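You operate a simulated robot arm through the tools that you are given. There is no shell and no other tool. Be economical: measure what you need, move in short steps, check, and stop when the job is done.

You run a simulated robot arm. Do the job below in one go: nothing can be reset, and whatever is moved stays where it is left.

## Task
Air the misted window till the glass clears, then shut and lock it.
Fine: panes wide open; leave the extractor alone.

The check looks at the end state, three seconds after you hand in, the way a careful person would. Anything else that was tipped, shoved, dropped, spilled or broken makes it a failure.

## Robot
A 6-joint arm with a two-finger parallel gripper, fixed in place. Base frame: the origin is at the foot of the arm, x ahead of it, y to its left, z up. Units: m, rad, N and s.
With the tool pointing down near the work surface it reaches from about 0.1 to 0.72 m from the base axis. Its first joint turns from -2.897 to 2.897 rad. Payload 3.91 kg.
The TCP is the grasp point between the finger pads, 0.03 m short of the fingertips. In the tool frame z runs along the fingers and y along their closing line. Largest opening 0.11 m; finger width 0.02, thickness 0.01; the body of the gripper, 0.048 by 0.112 m, starts 0.055 m behind the TCP.
Orientation is that of the tool frame in the base frame, as a unit quaternion [w, x, y, z]. With the fingers straight down and closing along the base's y, the tool's x points along the base's -x, its y along +y and its z along -z.

## Interface
- The arm moves only by the tool step_arm. Its argument "commands" is a list of rows, each a list of 7 numbers: the shift along the tool's x, y, z in m, then the turn, a rotation vector about the tool's x, y, z in rad, then the finger opening in m, from 0 to 0.11. In form: [[tx, ty, tz, ax, ay, az, claw], ...]. A call has 1 to 10 rows; each row shifts and turns the commanded pose from where the row before left it, along the tool's axes as they then stand. Rows are played at 5 a second. More than 0.05 m and 0.15 rad between two rows, or a gripper value outside its range, and nothing of the call is played. A pose out of reach is approached as far as the arm can. The call stops where the force on the tool passes 40 N (or 10 N more than at its start, if that is more) or the arm is blocked; 0.2 s more then pass. The fingers move at their own pace (about 0.045 m/s each) and stop on an object; they squeeze with about 29 N. The grip force told is the motor's: it shows also when the fingers shut on nothing. Time passes only in rows, and 0.2 s behind the last, so rows that do not move let the fingers close. It gives the time, the measured TCP pose, the force on the tool (base axes), the opening and the grip force at its end, in the units of the frame above (readings bear some noise), and new pictures: "views" is both (left out), scene, wrist or none.
- Cameras (640 x 400 px; columns grow to the right, rows downward): "scene" is fixed at [0.4003, 0.4989, 1.8851]; the picture's right is [-0.98, 0.22, 0.00], its down [0.10, 0.46, -0.88] and it looks along [-0.19, -0.86, -0.47] (base axes); focal length 375 px, centre (320, 200). "wrist" rides on the gripper at [0.077, 0.007, -0.114] in the tool frame; the picture's right is [-0.09, 1.00, 0.00], its down [-0.80, -0.07, -0.59] and it looks along [-0.59, -0.05, 0.80] (tool axes); focal length 270 px, centre (320, 200). There is no depth. A picture from a camera that has moved, and an enlarged one, comes with that camera's place and axes in the base frame and with its lens.
- raise_lower(by): slides the trunk up (or, below 0, down) by that many m; the arm rides with it, the base frame stays. It gives what a move gives, with no picture.
- zoom(camera, box): a new picture of the part [left, top, right, bottom] of that camera's present view, enlarged. The clock stands still meanwhile.
- close_job(): hands the job in; it is judged then, once.

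Work in short steps. Places have to be worked out from the pictures, the camera data and where the tool is seen: move nearer, look again, correct. Check each grasp and each placing, and mend what went wrong. You have 120 turns and 200 pictures in all, those below and enlarged ones among them. Open the gripper and draw the arm clear of the work before you hand the job in, unless the task says otherwise; then end with one line.

The tools are called after "Call:" by a JSON object that holds its "name" and its "arguments". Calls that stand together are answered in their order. step_arm: Moves the arm, as the interface text tells. Its arguments: {"type":"object","properties":{"commands":{"type":"array"},"views":{"type":"string","enum":["both","scene","wrist","none"]}},"required":["commands"]} The other tools are called the same way: raise_lower (by) slides the trunk up or down; zoom (camera, box) takes an enlarged picture of a part of a camera's view; close_job () hands the job in.

At the start:

```text
clock: 0.0
tcp_pos: [0.106, -0.3358, 1.5305]
ee_rot: [-0.001, 0.0, 1.0, -0.001]
force: [-0.4, 0.7, -0.1]
grip_width: 0.1101
grasp_force: 0.0
trunk travel left (down, up): [-0.575, 0.035]
```

scene: 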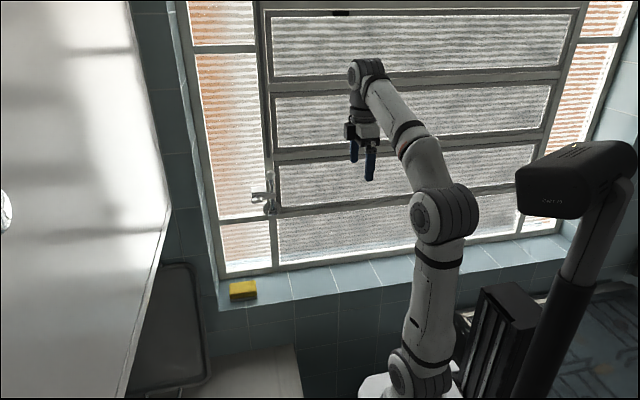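
wrist: 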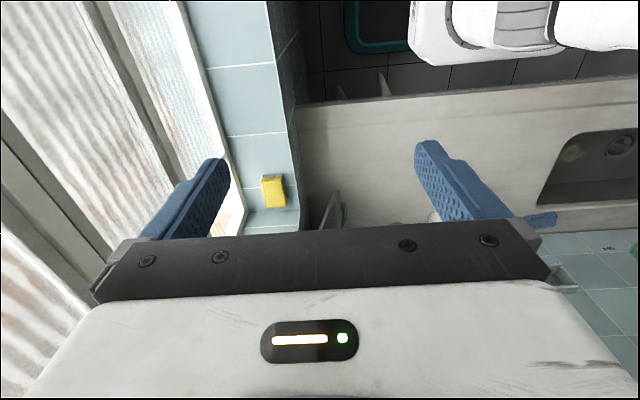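

The window is a set of horizontal louvre panes in a frame, with some hardware near scene pixel (265,200). I'll zoom in there and on the frame's top first.

Call:
{"name": "zoom", "arguments": {"camera": "scene", "box": [220, 150, 320, 230]}}

Call:
{"name": "zoom", "arguments": {"camera": "scene", "box": [180, 0, 420, 150]}}

Call:
{"name": "zoom", "arguments": {"camera": "scene", "box": [400, 0, 640, 150]}}

```text
5.00 times, centred on (270, 190) of scene
camera zoom: at [0.4003, 0.4989, 1.8851], right [-0.98, 0.22, 0.0], down [0.1, 0.46, -0.88], along [-0.19, -0.86, -0.47], focal length 1876 px, centre (570, 250)
```

zoom: 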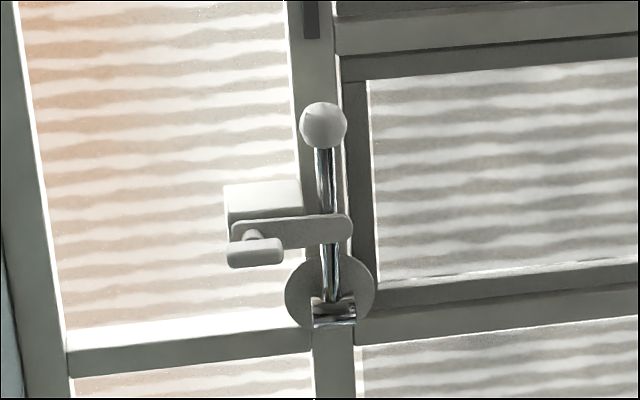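

```text
2.67 times, centred on (300, 75) of scene
camera zoom: at [0.4003, 0.4989, 1.8851], right [-0.98, 0.22, 0.0], down [0.1, 0.46, -0.88], along [-0.19, -0.86, -0.47], focal length 1000 px, centre (373, 533)
```

zoom: 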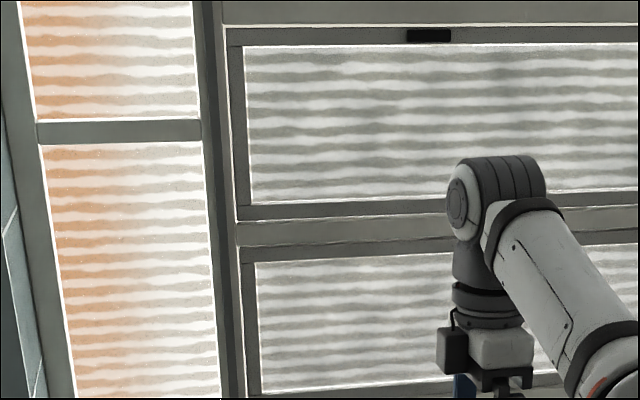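

```text
2.67 times, centred on (520, 75) of scene
camera zoom: at [0.4003, 0.4989, 1.8851], right [-0.98, 0.22, 0.0], down [0.1, 0.46, -0.88], along [-0.19, -0.86, -0.47], focal length 1000 px, centre (-213, 533)
```

zoom: 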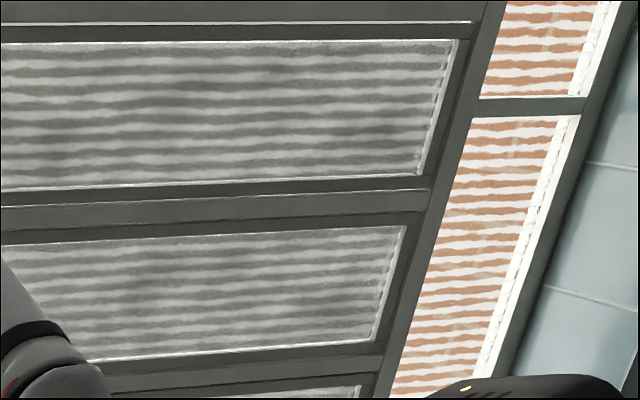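

The hardware is a vertical lever with a ball knob, pivot near (0.32,-0.59,1.28) and knob near z 1.41. A catch bar lies across the lever. I'll move along +x and then turn the tool toward the window to look closely.

Call:
{"name": "step_arm", "arguments": {"commands": [[-0.04, 0, 0, 0, 0, 0, 0.11], [-0.04, 0, 0, 0, 0, 0, 0.11], [-0.04, 0, 0, 0, 0, 0, 0.11], [-0.04, 0, 0, 0, 0, 0, 0.11], [-0.04, 0.0, 0, 0, 0, 0, 0.11]], "views": "none"}}

Call:
{"name": "step_arm", "arguments": {"commands": [[0, 0, 0, 0.0806, 0.0806, -0.0806, 0.11], [0, 0, 0, 0.0806, 0.0806, -0.0806, 0.11], [0, 0, 0, 0.0806, 0.0806, -0.0806, 0.11], [0, 0, 0, 0.0806, 0.0806, -0.0806, 0.11], [0, 0, 0, 0.0806, 0.0806, -0.0806, 0.11], [0, 0, 0, 0.0806, 0.0806, -0.0806, 0.11], [0, 0, 0, 0.0806, 0.0806, -0.0806, 0.11], [0, 0, 0, 0.0806, 0.0806, -0.0806, 0.11]], "views": "both"}}

```text
clock: 1.2
tcp_pos: [0.3116, -0.3336, 1.5264]
ee_rot: [0.0, 0.0, 1.0, -0.001]
force: [0.3, 0.2, -0.3]
grip_width: 0.1101
grasp_force: 0.1
trunk travel left (down, up): [-0.575, 0.035]
```

```text
clock: 3.0
tcp_pos: [0.3062, -0.3337, 1.5305]
ee_rot: [-0.306, -0.307, 0.847, -0.307]
force: [1.1, -0.2, 0.0]
grip_width: 0.1101
grasp_force: 0.0
trunk travel left (down, up): [-0.575, 0.035]
camera wrist: at [0.2928, -0.275, 1.6558], right [-0.65, 0.65, -0.39], down [0.75, 0.64, -0.17], along [0.14, -0.41, -0.9], focal length 270 px, centre (320, 200)
```

scene: 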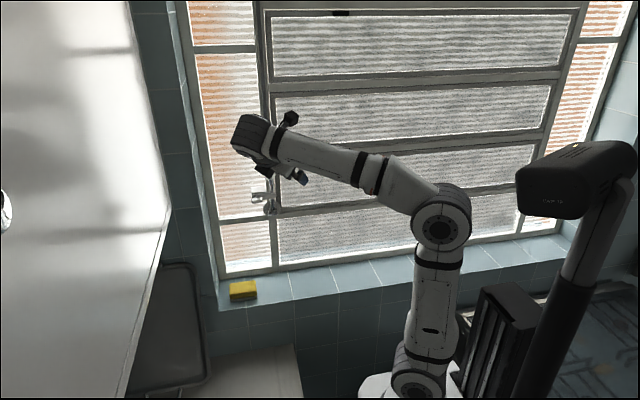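
wrist: 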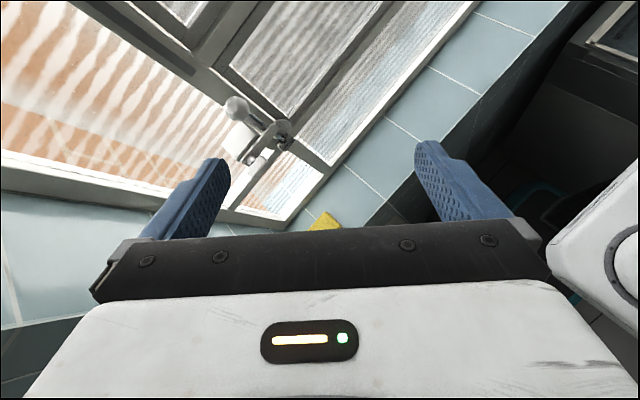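

The rotation works and the lever is visible to the wrist camera. I'll finish the turn so the fingers point to the window.

Call:
{"name": "step_arm", "arguments": {"commands": [[0, 0, 0, 0.0806, 0.0806, -0.0806, 0.11], [0, 0, 0, 0.0806, 0.0806, -0.0806, 0.11], [0, 0, 0, 0.0806, 0.0806, -0.0806, 0.11], [0, 0, 0, 0.0806, 0.0806, -0.0806, 0.11], [0, 0, 0, 0.0806, 0.0806, -0.0806, 0.11], [0, 0, 0, 0.0806, 0.0806, -0.0806, 0.11], [0, 0, 0, 0.0806, 0.0806, -0.0806, 0.11]], "views": "both"}}

```text
clock: 4.6
tcp_pos: [0.3056, -0.3353, 1.5309]
ee_rot: [0.501, 0.501, -0.498, 0.5]
force: [0.0, 0.4, 0.4]
grip_width: 0.1099
grasp_force: 0.1
trunk travel left (down, up): [-0.575, 0.035]
camera wrist: at [0.3002, -0.2207, 1.6087], right [-1.0, 0.0, -0.09], down [0.07, 0.59, -0.8], along [0.05, -0.8, -0.59], focal length 270 px, centre (320, 200)
```

scene: 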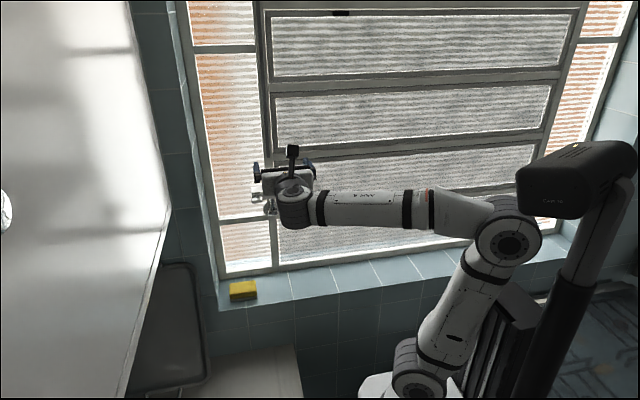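
wrist: 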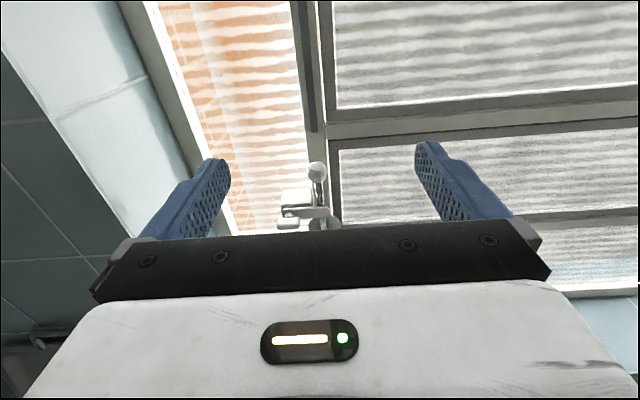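

Orientation is good. I'll go down about 0.14 m so the lever sits clear of the gripper body in the picture.

Call:
{"name": "step_arm", "arguments": {"commands": [[-0.04, 0, 0, 0, 0, 0, 0.11], [-0.04, 0, 0, 0, 0, 0, 0.11], [-0.04, 0, 0, 0, 0, 0, 0.11], [-0.02, 0, 0, 0, 0, 0, 0.11]], "views": "wrist"}}

Call:
{"name": "zoom", "arguments": {"camera": "wrist", "box": [260, 40, 380, 115]}}

```text
clock: 5.6
tcp_pos: [0.3056, -0.3355, 1.3869]
ee_rot: [0.499, 0.501, -0.499, 0.501]
force: [0.1, -0.1, 0.7]
grip_width: 0.1099
grasp_force: 0.0
trunk travel left (down, up): [-0.575, 0.035]
camera wrist: at [0.3002, -0.2209, 1.4651], right [-1.0, 0.0, -0.09], down [0.07, 0.59, -0.8], along [0.05, -0.8, -0.59], focal length 270 px, centre (320, 200)
```

wrist: 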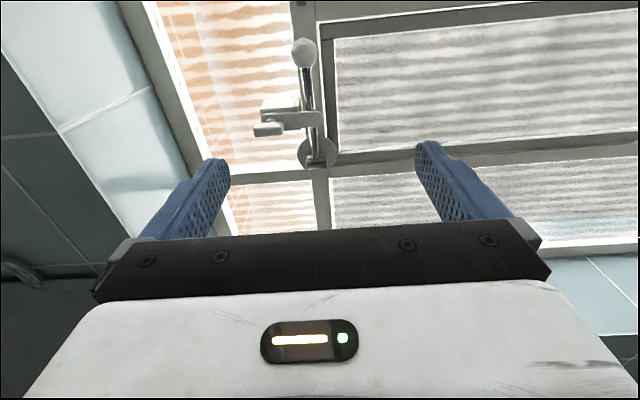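

```text
5.33 times, centred on (320, 78) of wrist
camera zoom: at [0.3002, -0.2209, 1.4651], right [-1.0, 0.0, -0.09], down [0.07, 0.59, -0.8], along [0.05, -0.8, -0.59], focal length 1442 px, centre (320, 853)
```

zoom: 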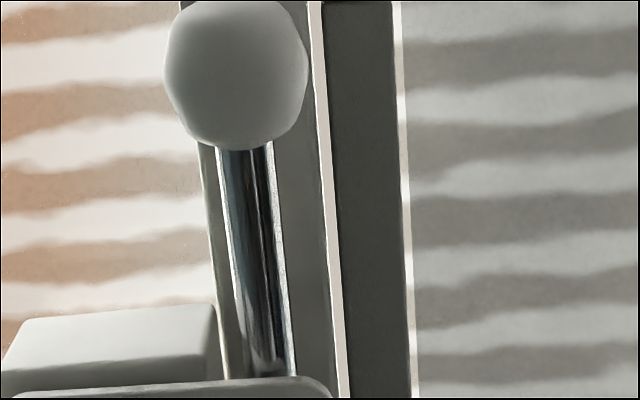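

Triangulating gives the knob at about (0.321,-0.527,1.425). I'll zoom in on the catch.

Call:
{"name": "zoom", "arguments": {"camera": "wrist", "box": [240, 85, 368, 165]}}

```text
5.00 times, centred on (304, 125) of wrist
camera zoom: at [0.3002, -0.2209, 1.4651], right [-1.0, 0.0, -0.09], down [0.07, 0.59, -0.8], along [0.05, -0.8, -0.59], focal length 1351 px, centre (400, 575)
```

zoom: 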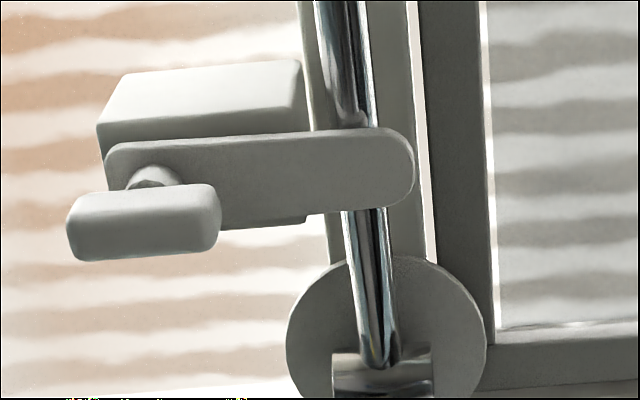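

Triangulation puts the thumb tab at about (0.371,-0.527,1.347), with its pivot just behind and the catch bar lying in front of the lever. I'll align with the tab and roll 90° so the fingers close vertically.

Call:
{"name": "step_arm", "arguments": {"commands": [[-0.02, -0.032, 0, 0, 0, 0, 0.08], [-0.018, -0.033, 0, 0, 0, 0, 0.06]], "views": "none"}}

Call:
{"name": "step_arm", "arguments": {"commands": [[0, 0, 0, 0, 0, 0.1428, 0.06], [0, 0, 0, 0, 0, 0.1428, 0.06], [0, 0, 0, 0, 0, 0.1428, 0.06], [0, 0, 0, 0, 0, 0.1428, 0.06], [0, 0, 0, 0, 0, 0.1428, 0.06], [0, 0, 0, 0, 0, 0.1428, 0.06], [0, 0, 0, 0, 0, 0.1428, 0.06], [0, 0, 0, 0, 0, 0.1428, 0.06], [0, 0, 0, 0, 0, 0.1428, 0.06], [0, 0, 0, 0, 0, 0.1428, 0.06]], "views": "none"}}

Call:
{"name": "step_arm", "arguments": {"commands": [[0, 0, 0, 0, 0, 0.1428, 0.06], [0, 0, 0.045, 0, 0, 0, 0.06]], "views": "both"}}

```text
clock: 6.2
tcp_pos: [0.3721, -0.3353, 1.3508]
ee_rot: [0.501, 0.501, -0.499, 0.499]
force: [0.4, -0.2, -0.4]
grip_width: 0.0597
grasp_force: 0.1
trunk travel left (down, up): [-0.575, 0.035]
```

```text
clock: 8.4
tcp_pos: [0.3728, -0.3352, 1.352]
ee_rot: [0.051, 0.051, -0.705, 0.706]
force: [0.3, 0.2, 0.5]
grip_width: 0.0598
grasp_force: 0.0
trunk travel left (down, up): [-0.575, 0.035]
```

```text
clock: 9.0
tcp_pos: [0.3708, -0.3792, 1.3527]
ee_rot: [0.0, 0.0, 0.708, -0.706]
force: [1.0, 0.8, -0.6]
grip_width: 0.0602
grasp_force: 0.0
trunk travel left (down, up): [-0.575, 0.035]
camera wrist: at [0.2944, -0.2658, 1.3489], right [0.09, 0.0, -1.0], down [0.8, 0.59, 0.07], along [0.59, -0.8, 0.05], focal length 270 px, centre (320, 200)
```

scene: 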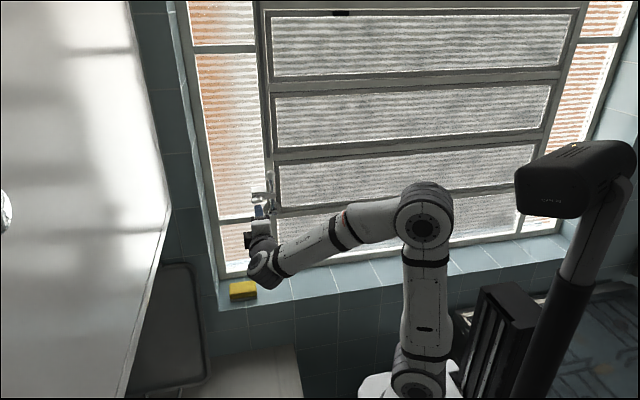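
wrist: 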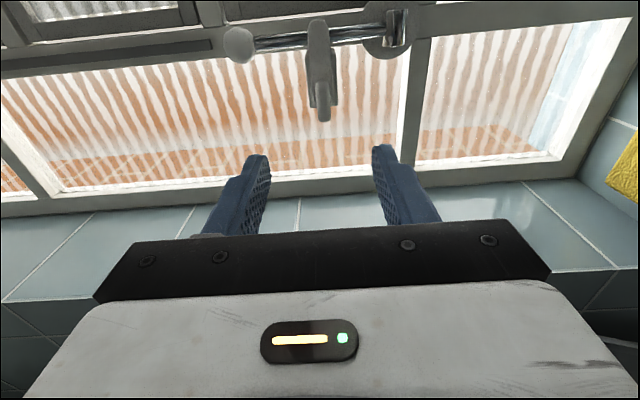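

The tab is centred between the fingers (about x 0.373, z 1.354). I'll advance 0.08 m and check.

Call:
{"name": "step_arm", "arguments": {"commands": [[0, 0, 0.04, 0, 0, 0, 0.06], [0, 0, 0.04, 0, 0, 0, 0.06]], "views": "wrist"}}

Call:
{"name": "zoom", "arguments": {"camera": "wrist", "box": [200, 60, 440, 210]}}

```text
clock: 9.6
tcp_pos: [0.371, -0.4638, 1.3542]
ee_rot: [0.0, 0.0, 0.708, -0.706]
force: [0.0, -0.2, 1.0]
grip_width: 0.0602
grasp_force: 0.1
trunk travel left (down, up): [-0.575, 0.035]
camera wrist: at [0.2954, -0.3492, 1.349], right [0.09, 0.0, -1.0], down [0.8, 0.59, 0.07], along [0.59, -0.8, 0.05], focal length 270 px, centre (320, 200)
```

wrist: 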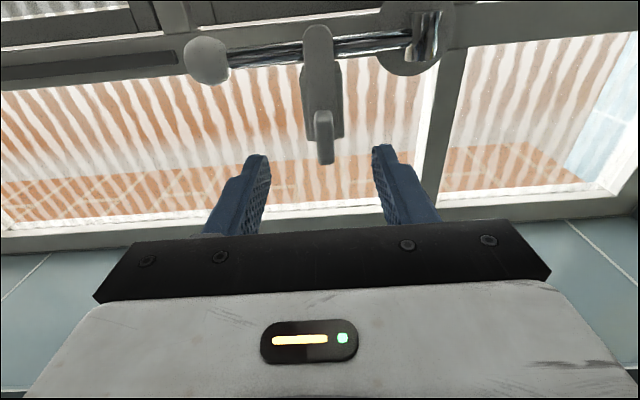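

```text
2.67 times, centred on (320, 135) of wrist
camera zoom: at [0.2954, -0.3492, 1.349], right [0.09, 0.0, -1.0], down [0.8, 0.59, 0.07], along [0.59, -0.8, 0.05], focal length 721 px, centre (320, 373)
```

zoom: 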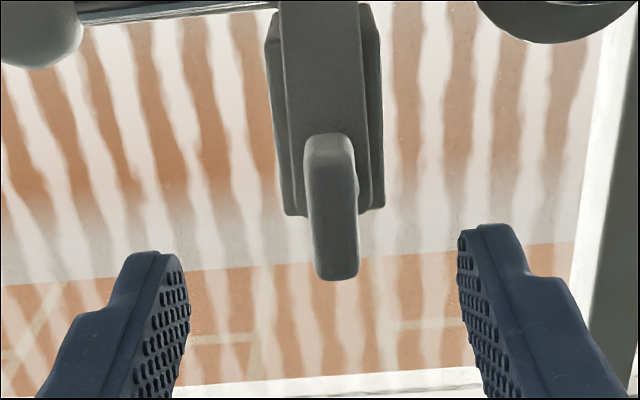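

The tab is centred between the fingers, so I'll advance 0.038 m and close on it.

Call:
{"name": "step_arm", "arguments": {"commands": [[0, 0, 0.02, 0, 0, 0, 0.06], [0, 0, 0.018, 0, 0, 0, 0.06], [0, 0, 0, 0, 0, 0, 0.04], [0, 0, 0, 0, 0, 0, 0.02], [0, 0, 0, 0, 0, 0, 0.0], [0, 0, 0, 0, 0, 0, 0.0]], "views": "wrist"}}

```text
clock: 11.0
tcp_pos: [0.3735, -0.4968, 1.3498]
ee_rot: [-0.001, -0.001, 0.708, -0.706]
force: [-2.7, 3.6, -12.9]
grip_width: 0.0137
grasp_force: 40.8
trunk travel left (down, up): [-0.575, 0.035]
camera wrist: at [0.2975, -0.3837, 1.3459], right [0.08, 0.0, -1.0], down [0.8, 0.59, 0.07], along [0.59, -0.8, 0.05], focal length 270 px, centre (320, 200)
```

wrist: 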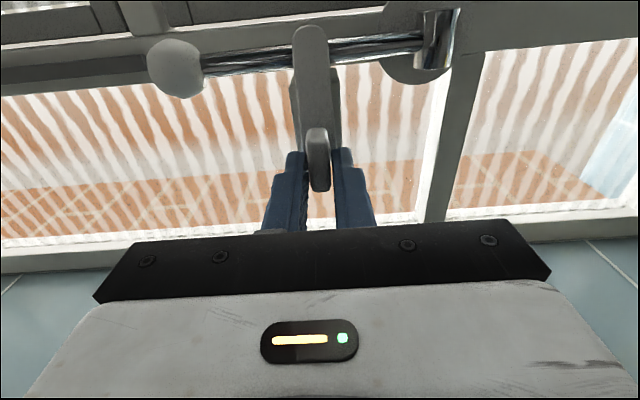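

Firm grip on the tab (0.0137 m), with a small bias force because the pose sits about 4 mm high. I'll remove that and try turning the bar upward a little.

Call:
{"name": "step_arm", "arguments": {"commands": [[0, 0.004, 0, 0, 0, 0, 0.0], [0, 0, 0, 0, 0, -0.1, 0.0], [0, 0, 0, 0, 0, -0.1, 0.0]], "views": "wrist"}}

```text
clock: 11.8
tcp_pos: [0.3717, -0.4975, 1.3491]
ee_rot: [0.071, 0.071, -0.703, 0.705]
force: [2.7, -5.5, 11.1]
grip_width: 0.0153
grasp_force: 44.8
trunk travel left (down, up): [-0.575, 0.035]
camera wrist: at [0.2965, -0.3837, 1.3601], right [-0.11, 0.0, -0.99], down [0.8, 0.59, -0.09], along [0.59, -0.8, -0.06], focal length 270 px, centre (320, 200)
```

wrist: 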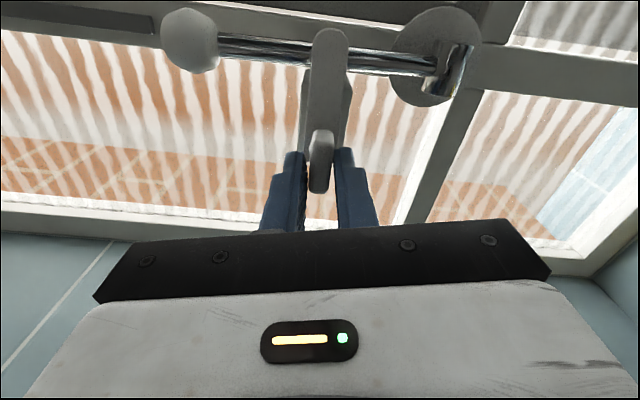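

The bar turned with the lever in the picture, not with the gripper, and the grip widened, so upward seems blocked. I'll turn the other way.

Call:
{"name": "step_arm", "arguments": {"commands": [[0, 0, 0, 0, 0, 0.1, 0.0], [0, 0, 0, 0, 0, 0.1, 0.0], [0, 0, 0, 0, 0, 0.1, 0.0], [0, 0, 0, 0, 0, 0.1, 0.0]], "views": "wrist"}}

```text
clock: 12.8
tcp_pos: [0.372, -0.4981, 1.3496]
ee_rot: [-0.072, -0.07, -0.702, 0.705]
force: [8.7, -5.3, 24.9]
grip_width: 0.0133
grasp_force: 45.1
trunk travel left (down, up): [-0.575, 0.035]
camera wrist: at [0.2984, -0.3838, 1.3302], right [0.28, 0.0, -0.96], down [0.77, 0.6, 0.23], along [0.57, -0.8, 0.17], focal length 270 px, centre (320, 200)
```

wrist: 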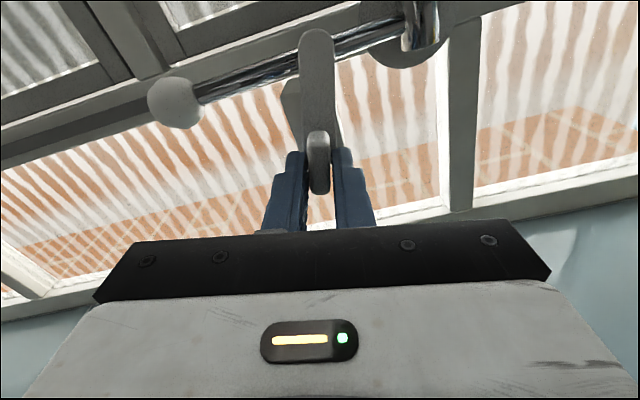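

Turning this way the bar follows the gripper and swings down off the lever. I'll ease up about 3 mm to relieve the 25 N and continue.

Call:
{"name": "step_arm", "arguments": {"commands": [[0, -0.003, 0, 0, 0, 0.05, 0.0], [0, 0, 0, 0, 0, 0.1, 0.0], [0, 0, 0, 0, 0, 0.1, 0.0], [0, 0, 0, 0, 0, 0.1, 0.0]], "views": "none"}}

```text
clock: 13.8
tcp_pos: [0.3707, -0.497, 1.3524]
ee_rot: [-0.192, -0.192, -0.679, 0.682]
force: [8.2, -3.3, 24.4]
grip_width: 0.0133
grasp_force: 44.8
trunk travel left (down, up): [-0.575, 0.035]
```

Rotation continues well (0.55 rad). I'll relieve the vertical force again and keep turning.

Call:
{"name": "step_arm", "arguments": {"commands": [[-0.0025, -0.0022, 0, 0, 0, 0.05, 0.0], [0, 0, 0, 0, 0, 0.1, 0.0], [0, 0, 0, 0, 0, 0.1, 0.0], [0, 0, 0, 0, 0, 0.1, 0.0]], "views": "both"}}

```text
clock: 14.8
tcp_pos: [0.3704, -0.4974, 1.3521]
ee_rot: [0.307, 0.308, 0.637, -0.636]
force: [-5.0, 3.2, -1.7]
grip_width: 0.0136
grasp_force: 45.2
trunk travel left (down, up): [-0.575, 0.035]
camera wrist: at [0.3288, -0.3834, 1.2907], right [0.83, 0.0, -0.55], down [0.44, 0.59, 0.67], along [0.33, -0.81, 0.49], focal length 270 px, centre (320, 200)
```

scene: 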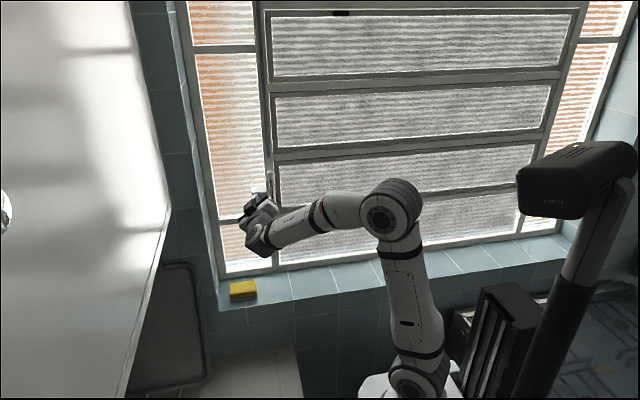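
wrist: 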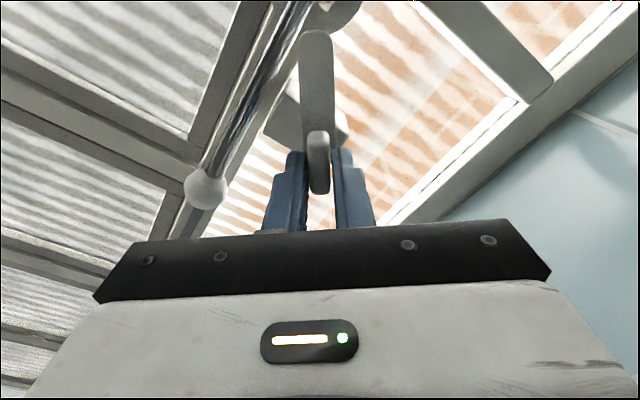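

The bar has swung about 50° and is nearly clear. I'll continue to about 85°.

Call:
{"name": "step_arm", "arguments": {"commands": [[0, 0, 0, 0, 0, 0.1, 0.0], [0, 0, 0, 0, 0, 0.1, 0.0], [0, 0, 0, 0, 0, 0.1, 0.0], [0, 0, 0, 0, 0, 0.1, 0.0], [0, 0, 0, 0, 0, 0.1, 0.0], [0, 0, 0, 0, 0, 0.1, 0.0]], "views": "wrist"}}

```text
clock: 16.2
tcp_pos: [0.3674, -0.4992, 1.354]
ee_rot: [0.482, 0.482, 0.518, -0.517]
force: [-18.3, 8.3, -12.3]
grip_width: 0.0135
grasp_force: 44.8
trunk travel left (down, up): [-0.575, 0.035]
camera wrist: at [0.3706, -0.3836, 1.2786], right [1.0, 0.0, 0.02], down [-0.01, 0.59, 0.8], along [-0.01, -0.8, 0.59], focal length 270 px, centre (320, 200)
```

wrist: 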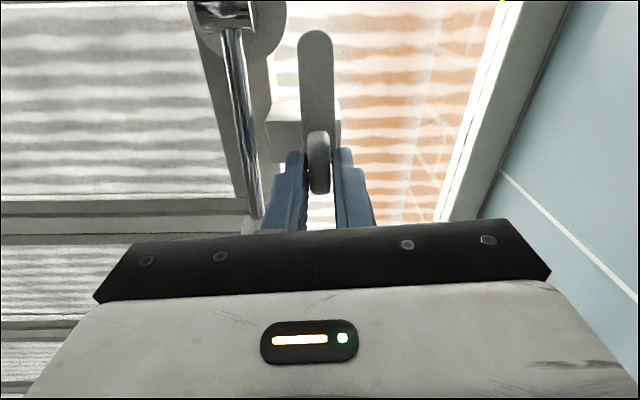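

The bar now hangs straight down, clear of the lever. I'll open the fingers and back away.

Call:
{"name": "step_arm", "arguments": {"commands": [[0, 0, 0, 0, 0, 0, 0.04], [0, 0, 0, 0, 0, 0, 0.04], [0, 0, 0, 0, 0, 0, 0.04], [0, 0, -0.04, 0, 0, 0, 0.04], [0, 0, -0.04, 0, 0, 0, 0.04], [0, 0, -0.04, 0, 0, 0, 0.06]], "views": "both"}}

```text
clock: 17.6
tcp_pos: [0.3726, -0.3766, 1.3551]
ee_rot: [-0.481, -0.482, -0.517, 0.518]
force: [0.8, 0.6, 0.0]
grip_width: 0.0601
grasp_force: 0.1
trunk travel left (down, up): [-0.575, 0.035]
camera wrist: at [0.3739, -0.2628, 1.2804], right [1.0, 0.0, 0.02], down [-0.01, 0.59, 0.8], along [-0.01, -0.8, 0.59], focal length 270 px, centre (320, 200)
```

scene: 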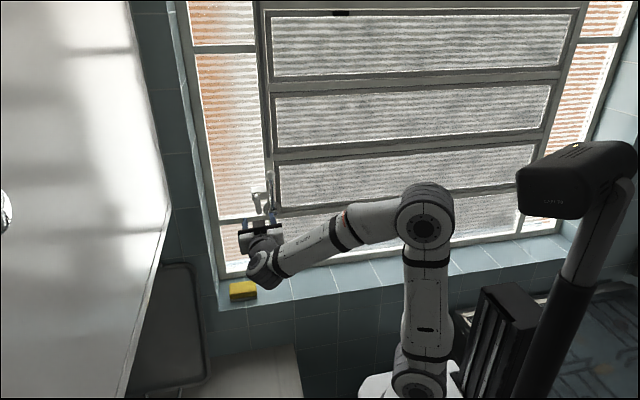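
wrist: 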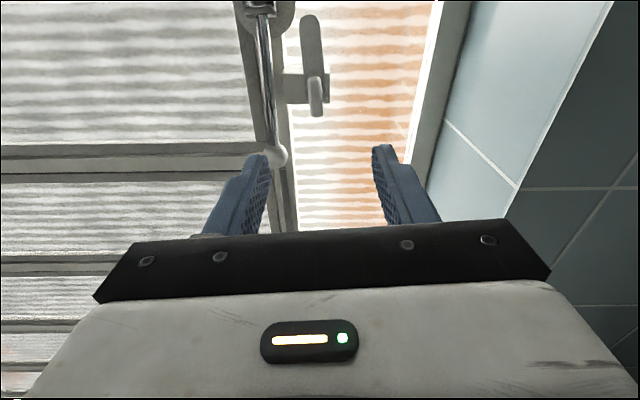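

The catch stays down. Next I'll line up with the lever's ball knob at about (0.321,-0.527,1.425), keeping this roll.

Call:
{"name": "step_arm", "arguments": {"commands": [[0, 0, 0, 0, 0, 0.07, 0.06], [-0.035, -0.026, 0, 0, 0, 0, 0.06], [-0.035, -0.026, 0, 0, 0, 0, 0.06]], "views": "wrist"}}

```text
clock: 18.4
tcp_pos: [0.3198, -0.3777, 1.4251]
ee_rot: [0.5, 0.5, 0.5, -0.5]
force: [-0.6, 1.2, 0.0]
grip_width: 0.0597
grasp_force: 0.1
trunk travel left (down, up): [-0.575, 0.035]
camera wrist: at [0.328, -0.2642, 1.3504], right [1.0, 0.0, 0.09], down [-0.07, 0.6, 0.8], along [-0.05, -0.8, 0.59], focal length 270 px, centre (320, 200)
```

wrist: 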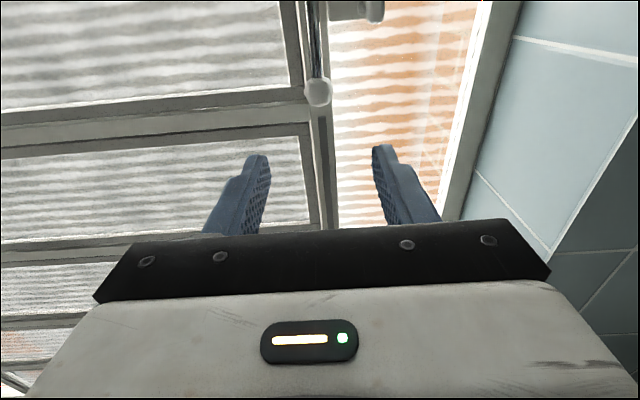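

The knob projects to about (0.320,-0.527,1.42), straight ahead of the grasp point. I'll advance, then grip it.

Call:
{"name": "step_arm", "arguments": {"commands": [[0.002, 0, 0.045, 0, 0, 0, 0.06], [0, 0, 0.045, 0, 0, 0, 0.06], [0, 0, 0.03, 0, 0, 0, 0.06]], "views": "wrist"}}

```text
clock: 19.2
tcp_pos: [0.3219, -0.5007, 1.4217]
ee_rot: [0.498, 0.499, 0.502, -0.501]
force: [0.1, -0.7, 0.3]
grip_width: 0.0599
grasp_force: 0.1
trunk travel left (down, up): [-0.575, 0.035]
camera wrist: at [0.3287, -0.3857, 1.3483], right [1.0, 0.0, 0.08], down [-0.07, 0.59, 0.8], along [-0.05, -0.8, 0.59], focal length 270 px, centre (320, 200)
```

wrist: 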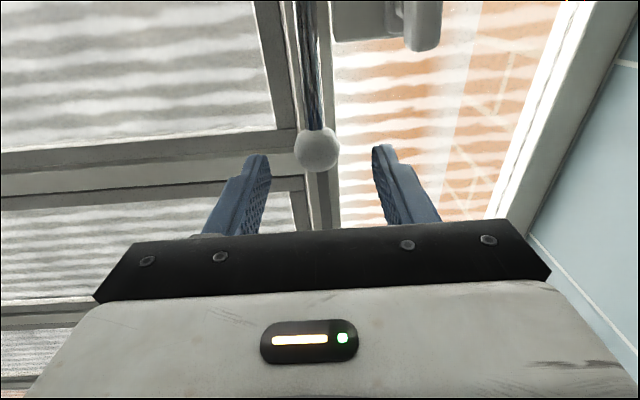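

Knob estimate is refined to y≈-0.533, z≈1.42. I'll advance 0.025 m and close.

Call:
{"name": "step_arm", "arguments": {"commands": [[0, 0, 0.015, 0, 0, 0, 0.06], [0, 0, 0.01, 0, 0, 0, 0.06], [0, 0, 0, 0, 0, 0, 0.03], [0, 0, 0, 0, 0, 0, 0.01], [0, 0, 0, 0, 0, 0, 0.0], [0, 0, 0, 0, 0, 0, 0.0]], "views": "wrist"}}

```text
clock: 20.6
tcp_pos: [0.3199, -0.5226, 1.4231]
ee_rot: [-0.499, -0.5, -0.5, 0.501]
force: [-2.2, -0.4, -1.0]
grip_width: 0.0277
grasp_force: 44.6
trunk travel left (down, up): [-0.575, 0.035]
camera wrist: at [0.3274, -0.4092, 1.3481], right [1.0, 0.0, 0.09], down [-0.07, 0.59, 0.8], along [-0.05, -0.8, 0.59], focal length 270 px, centre (320, 200)
```

wrist: 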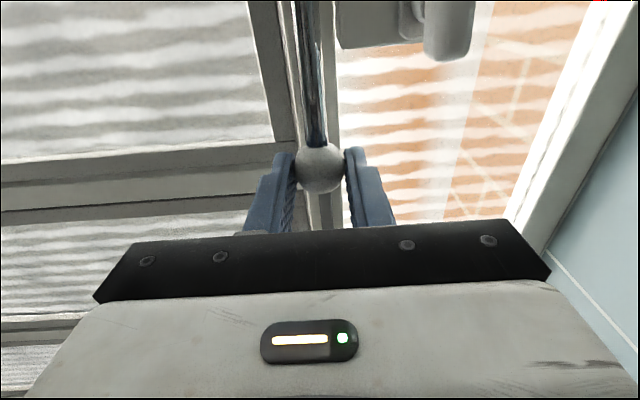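

The knob is gripped (0.0277 m). I'll pull it out toward the room along an arc of radius ≈0.148 m, starting small.

Call:
{"name": "step_arm", "arguments": {"commands": [[0.001, 0, -0.015, 0, 0, 0, 0.0], [0.002, 0, -0.0145, 0, 0, 0, 0.0]], "views": "both"}}

```text
clock: 21.2
tcp_pos: [0.3202, -0.4939, 1.416]
ee_rot: [0.499, 0.5, 0.501, -0.5]
force: [-2.1, -11.3, -2.8]
grip_width: 0.028
grasp_force: 45.1
trunk travel left (down, up): [-0.575, 0.035]
camera wrist: at [0.3273, -0.38, 1.3416], right [1.0, 0.0, 0.08], down [-0.07, 0.59, 0.8], along [-0.05, -0.81, 0.59], focal length 270 px, centre (320, 200)
```

scene: 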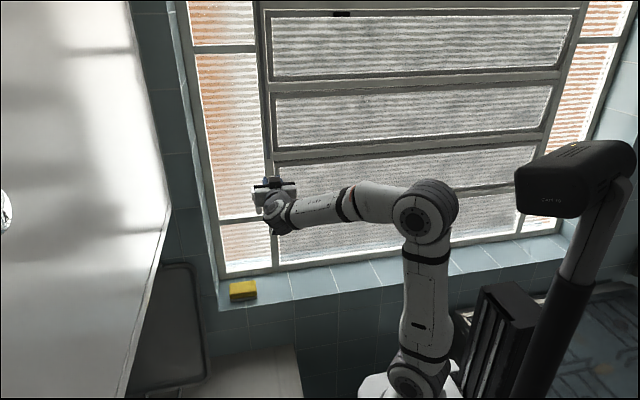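
wrist: 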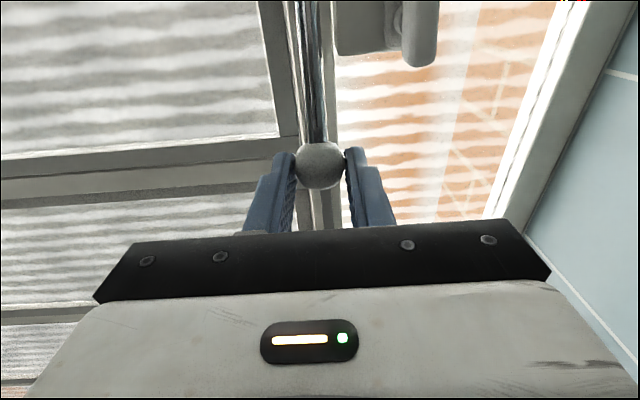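

The lever moves; the arc fits a pivot near (y -0.543, z 1.276) and the lever is now about 0.34 rad out. I'll continue along it.

Call:
{"name": "step_arm", "arguments": {"commands": [[0.008, 0, -0.0134, 0, 0, 0, 0.0], [0.0063, 0, -0.0134, 0, 0, 0, 0.0], [0.0088, 0, -0.0119, 0, 0, 0, 0.0], [0.0088, 0, -0.0118, 0, 0, 0, 0.0]], "views": "scene"}}

```text
clock: 22.2
tcp_pos: [0.3202, -0.4437, 1.3874]
ee_rot: [-0.499, -0.499, -0.501, 0.501]
force: [3.7, -8.7, 5.1]
grip_width: 0.0281
grasp_force: 45.0
trunk travel left (down, up): [-0.575, 0.035]
```

scene: 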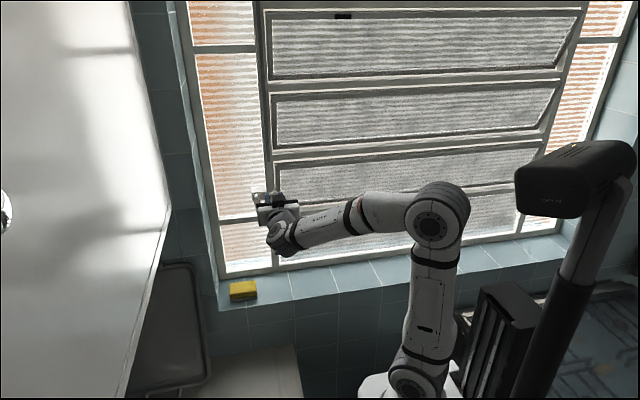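

The panes are tilting and the arc model matches well. I'll continue to horizontal.

Call:
{"name": "step_arm", "arguments": {"commands": [[0.011, 0, -0.0099, 0, 0, 0, 0.0], [0.011, 0, -0.0098, 0, 0, 0, 0.0], [0.0127, 0, -0.0075, 0, 0, 0, 0.0], [0.0128, 0, -0.0075, 0, 0, 0, 0.0], [0.014, 0, -0.0048, 0, 0, 0, 0.0], [0.014, 0, -0.0048, 0, 0, 0, 0.0]], "views": "both"}}

```text
clock: 23.6
tcp_pos: [0.321, -0.3976, 1.3115]
ee_rot: [-0.498, -0.499, -0.5, 0.502]
force: [2.4, -1.3, 9.0]
grip_width: 0.0279
grasp_force: 44.4
trunk travel left (down, up): [-0.575, 0.035]
camera wrist: at [0.3276, -0.2836, 1.2357], right [1.0, 0.0, 0.08], down [-0.07, 0.59, 0.8], along [-0.05, -0.8, 0.59], focal length 270 px, centre (320, 200)
```

scene: 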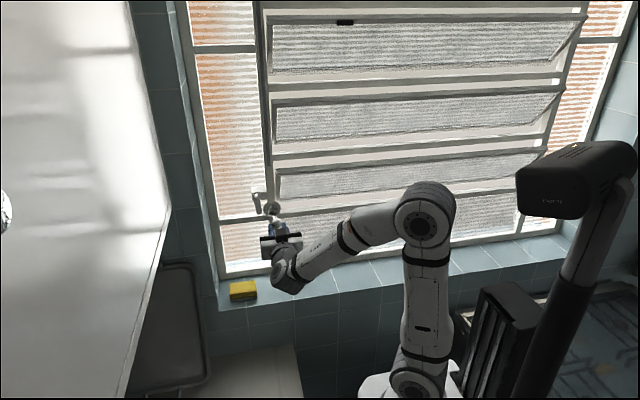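
wrist: 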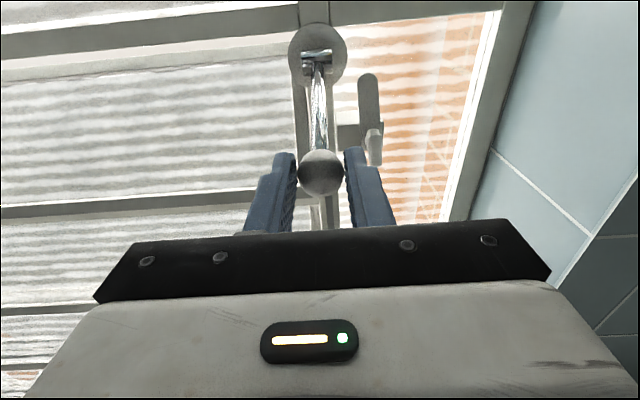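

It's going well with the panes about half open. I'll continue through horizontal, watching for the end stop.

Call:
{"name": "step_arm", "arguments": {"commands": [[0.0145, 0, -0.0026, 0, 0, 0, 0.0], [0.0147, 0, -0.0012, 0, 0, 0, 0.0], [0.0148, 0, 0.0003, 0, 0, 0, 0.0], [0.0147, 0, 0.0017, 0, 0, 0, 0.0]], "views": "scene"}}

```text
clock: 24.6
tcp_pos: [0.3193, -0.3973, 1.25]
ee_rot: [0.498, 0.499, 0.502, -0.501]
force: [-1.0, 0.6, -0.6]
grip_width: 0.0002
grasp_force: 36.9
trunk travel left (down, up): [-0.575, 0.035]
```

scene: 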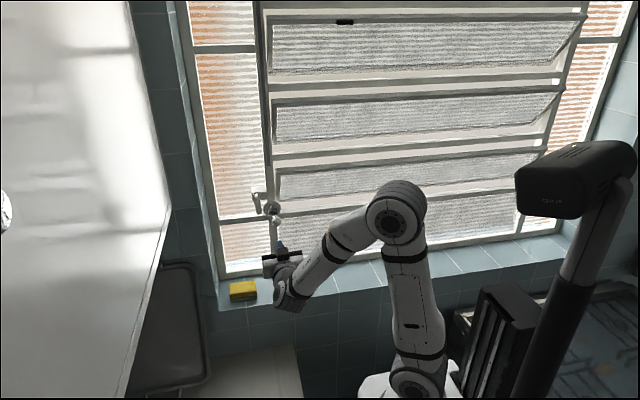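

The fingers slid off below the knob, so the lever had reached its stop near horizontal. I'll back off and look at the lever and panes.

Call:
{"name": "step_arm", "arguments": {"commands": [[0, 0, -0.04, 0, 0, 0, 0.0], [0, 0, -0.03, 0, 0, 0, 0.03]], "views": "both"}}

Call:
{"name": "zoom", "arguments": {"camera": "scene", "box": [220, 0, 460, 150]}}

Call:
{"name": "zoom", "arguments": {"camera": "scene", "box": [230, 160, 358, 240]}}

```text
clock: 25.2
tcp_pos: [0.3165, -0.3269, 1.2542]
ee_rot: [0.499, 0.499, 0.501, -0.501]
force: [0.3, 0.8, 0.0]
grip_width: 0.0304
grasp_force: 0.6
trunk travel left (down, up): [-0.575, 0.035]
camera wrist: at [0.3246, -0.2125, 1.1789], right [1.0, 0.0, 0.09], down [-0.07, 0.59, 0.8], along [-0.05, -0.8, 0.59], focal length 270 px, centre (320, 200)
```

scene: 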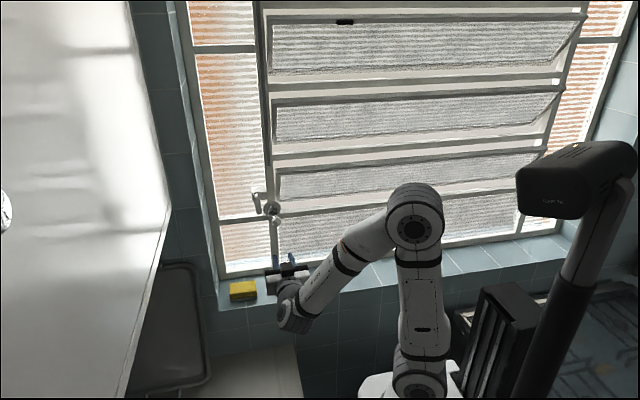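
wrist: 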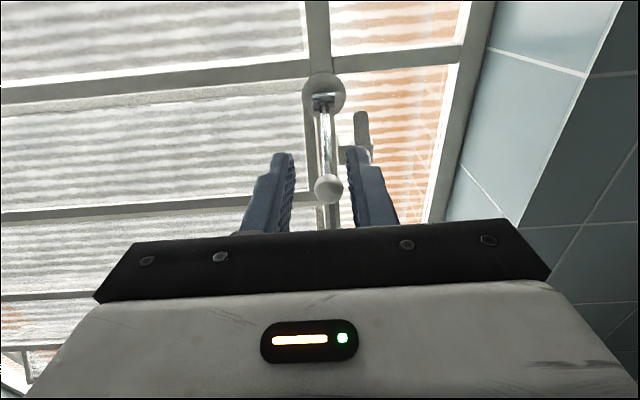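

```text
2.67 times, centred on (340, 75) of scene
camera zoom: at [0.4003, 0.4989, 1.8851], right [-0.98, 0.22, 0.0], down [0.1, 0.46, -0.88], along [-0.19, -0.86, -0.47], focal length 1000 px, centre (267, 533)
```

zoom: 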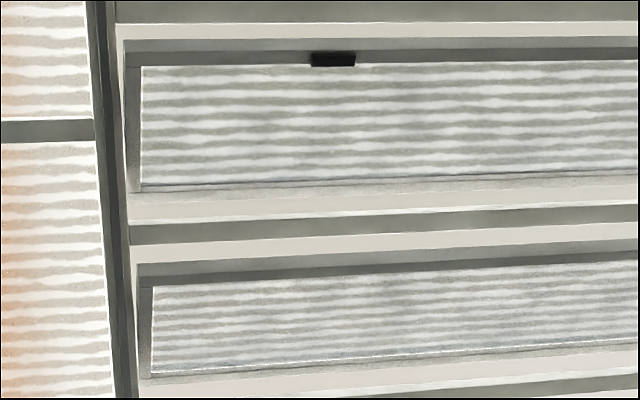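

```text
5.00 times, centred on (294, 200) of scene
camera zoom: at [0.4003, 0.4989, 1.8851], right [-0.98, 0.22, 0.0], down [0.1, 0.46, -0.88], along [-0.19, -0.86, -0.47], focal length 1876 px, centre (450, 200)
```

zoom: 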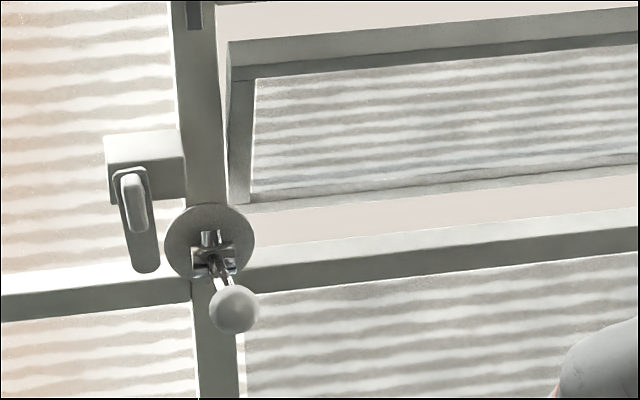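

The panes are open. I'll let time pass and watch the glass.

Call:
{"name": "step_arm", "arguments": {"commands": [[0, 0, 0, 0, 0, 0, 0.03], [0, 0, 0, 0, 0, 0, 0.03], [0, 0, 0, 0, 0, 0, 0.03], [0, 0, 0, 0, 0, 0, 0.03], [0, 0, 0, 0, 0, 0, 0.03], [0, 0, 0, 0, 0, 0, 0.03], [0, 0, 0, 0, 0, 0, 0.03], [0, 0, 0, 0, 0, 0, 0.03], [0, 0, 0, 0, 0, 0, 0.03], [0, 0, 0, 0, 0, 0, 0.03]], "views": "none"}}

Call:
{"name": "step_arm", "arguments": {"commands": [[0, 0, 0, 0, 0, 0, 0.03], [0, 0, 0, 0, 0, 0, 0.03], [0, 0, 0, 0, 0, 0, 0.03], [0, 0, 0, 0, 0, 0, 0.03], [0, 0, 0, 0, 0, 0, 0.03], [0, 0, 0, 0, 0, 0, 0.03], [0, 0, 0, 0, 0, 0, 0.03], [0, 0, 0, 0, 0, 0, 0.03], [0, 0, 0, 0, 0, 0, 0.03], [0, 0, 0, 0, 0, 0, 0.03]], "views": "none"}}

Call:
{"name": "zoom", "arguments": {"camera": "scene", "box": [220, 0, 460, 150]}}

```text
clock: 27.4
tcp_pos: [0.3175, -0.328, 1.2545]
ee_rot: [0.499, 0.498, 0.502, -0.501]
force: [-0.6, 0.4, 0.0]
grip_width: 0.0301
grasp_force: 0.1
trunk travel left (down, up): [-0.575, 0.035]
```

```text
clock: 29.6
tcp_pos: [0.3181, -0.3276, 1.2532]
ee_rot: [0.499, 0.499, 0.501, -0.501]
force: [-0.8, 0.2, 0.8]
grip_width: 0.0301
grasp_force: 0.1
trunk travel left (down, up): [-0.575, 0.035]
```

```text
2.67 times, centred on (340, 75) of scene
camera zoom: at [0.4003, 0.4989, 1.8851], right [-0.98, 0.22, 0.0], down [0.1, 0.46, -0.88], along [-0.19, -0.86, -0.47], focal length 1000 px, centre (267, 533)
```

zoom: 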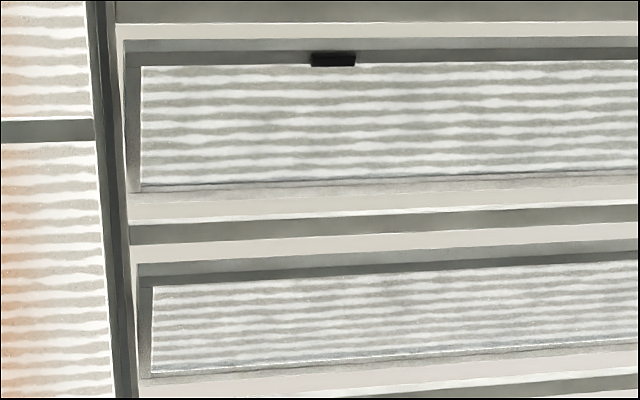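

The glass is brightening, so airing works at this opening. I'll keep waiting.

Call:
{"name": "step_arm", "arguments": {"commands": [[0, 0, 0, 0, 0, 0, 0.03], [0, 0, 0, 0, 0, 0, 0.03], [0, 0, 0, 0, 0, 0, 0.03], [0, 0, 0, 0, 0, 0, 0.03], [0, 0, 0, 0, 0, 0, 0.03], [0, 0, 0, 0, 0, 0, 0.03], [0, 0, 0, 0, 0, 0, 0.03], [0, 0, 0, 0, 0, 0, 0.03], [0, 0, 0, 0, 0, 0, 0.03], [0, 0, 0, 0, 0, 0, 0.03]], "views": "none"}}

Call:
{"name": "step_arm", "arguments": {"commands": [[0, 0, 0, 0, 0, 0, 0.03], [0, 0, 0, 0, 0, 0, 0.03], [0, 0, 0, 0, 0, 0, 0.03], [0, 0, 0, 0, 0, 0, 0.03], [0, 0, 0, 0, 0, 0, 0.03], [0, 0, 0, 0, 0, 0, 0.03], [0, 0, 0, 0, 0, 0, 0.03], [0, 0, 0, 0, 0, 0, 0.03], [0, 0, 0, 0, 0, 0, 0.03], [0, 0, 0, 0, 0, 0, 0.03]], "views": "none"}}

Call:
{"name": "step_arm", "arguments": {"commands": [[0, 0, 0, 0, 0, 0, 0.03], [0, 0, 0, 0, 0, 0, 0.03], [0, 0, 0, 0, 0, 0, 0.03], [0, 0, 0, 0, 0, 0, 0.03], [0, 0, 0, 0, 0, 0, 0.03], [0, 0, 0, 0, 0, 0, 0.03], [0, 0, 0, 0, 0, 0, 0.03], [0, 0, 0, 0, 0, 0, 0.03], [0, 0, 0, 0, 0, 0, 0.03], [0, 0, 0, 0, 0, 0, 0.03]], "views": "none"}}

Call:
{"name": "step_arm", "arguments": {"commands": [[0, 0, 0, 0, 0, 0, 0.03], [0, 0, 0, 0, 0, 0, 0.03], [0, 0, 0, 0, 0, 0, 0.03], [0, 0, 0, 0, 0, 0, 0.03], [0, 0, 0, 0, 0, 0, 0.03], [0, 0, 0, 0, 0, 0, 0.03], [0, 0, 0, 0, 0, 0, 0.03], [0, 0, 0, 0, 0, 0, 0.03], [0, 0, 0, 0, 0, 0, 0.03], [0, 0, 0, 0, 0, 0, 0.03]], "views": "scene"}}

Call:
{"name": "zoom", "arguments": {"camera": "scene", "box": [220, 0, 460, 150]}}

```text
clock: 31.8
tcp_pos: [0.3169, -0.3273, 1.2537]
ee_rot: [0.5, 0.498, 0.501, -0.501]
force: [0.7, 0.0, 0.4]
grip_width: 0.0301
grasp_force: 0.1
trunk travel left (down, up): [-0.575, 0.035]
```

```text
clock: 34.0
tcp_pos: [0.3168, -0.3275, 1.2538]
ee_rot: [0.5, 0.499, 0.5, -0.5]
force: [-0.2, 0.2, 0.7]
grip_width: 0.03
grasp_force: 0.0
trunk travel left (down, up): [-0.575, 0.035]
```

```text
clock: 36.2
tcp_pos: [0.3175, -0.3272, 1.253]
ee_rot: [-0.499, -0.499, -0.501, 0.501]
force: [0.1, 0.3, -0.4]
grip_width: 0.0298
grasp_force: 0.0
trunk travel left (down, up): [-0.575, 0.035]
```

```text
clock: 38.4
tcp_pos: [0.3178, -0.3278, 1.2531]
ee_rot: [-0.499, -0.5, -0.5, 0.501]
force: [0.2, 0.5, -1.0]
grip_width: 0.0301
grasp_force: 0.0
trunk travel left (down, up): [-0.575, 0.035]
```

scene: 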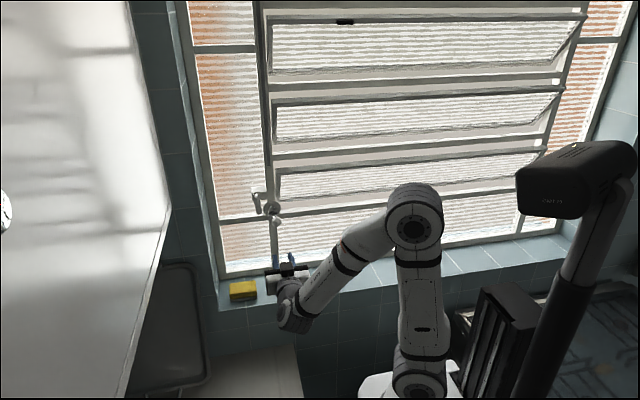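

```text
2.67 times, centred on (340, 75) of scene
camera zoom: at [0.4003, 0.4989, 1.8851], right [-0.98, 0.22, 0.0], down [0.1, 0.46, -0.88], along [-0.19, -0.86, -0.47], focal length 1000 px, centre (267, 533)
```

zoom: 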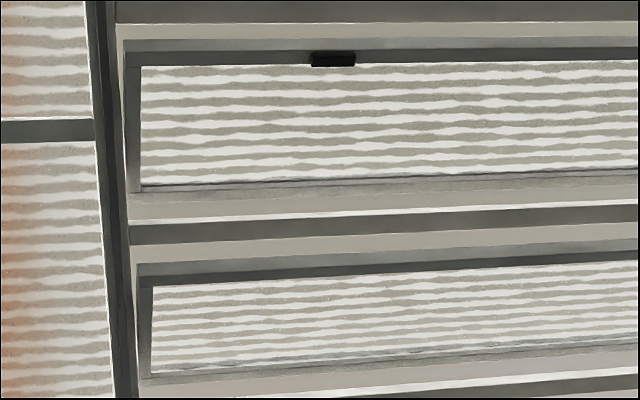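

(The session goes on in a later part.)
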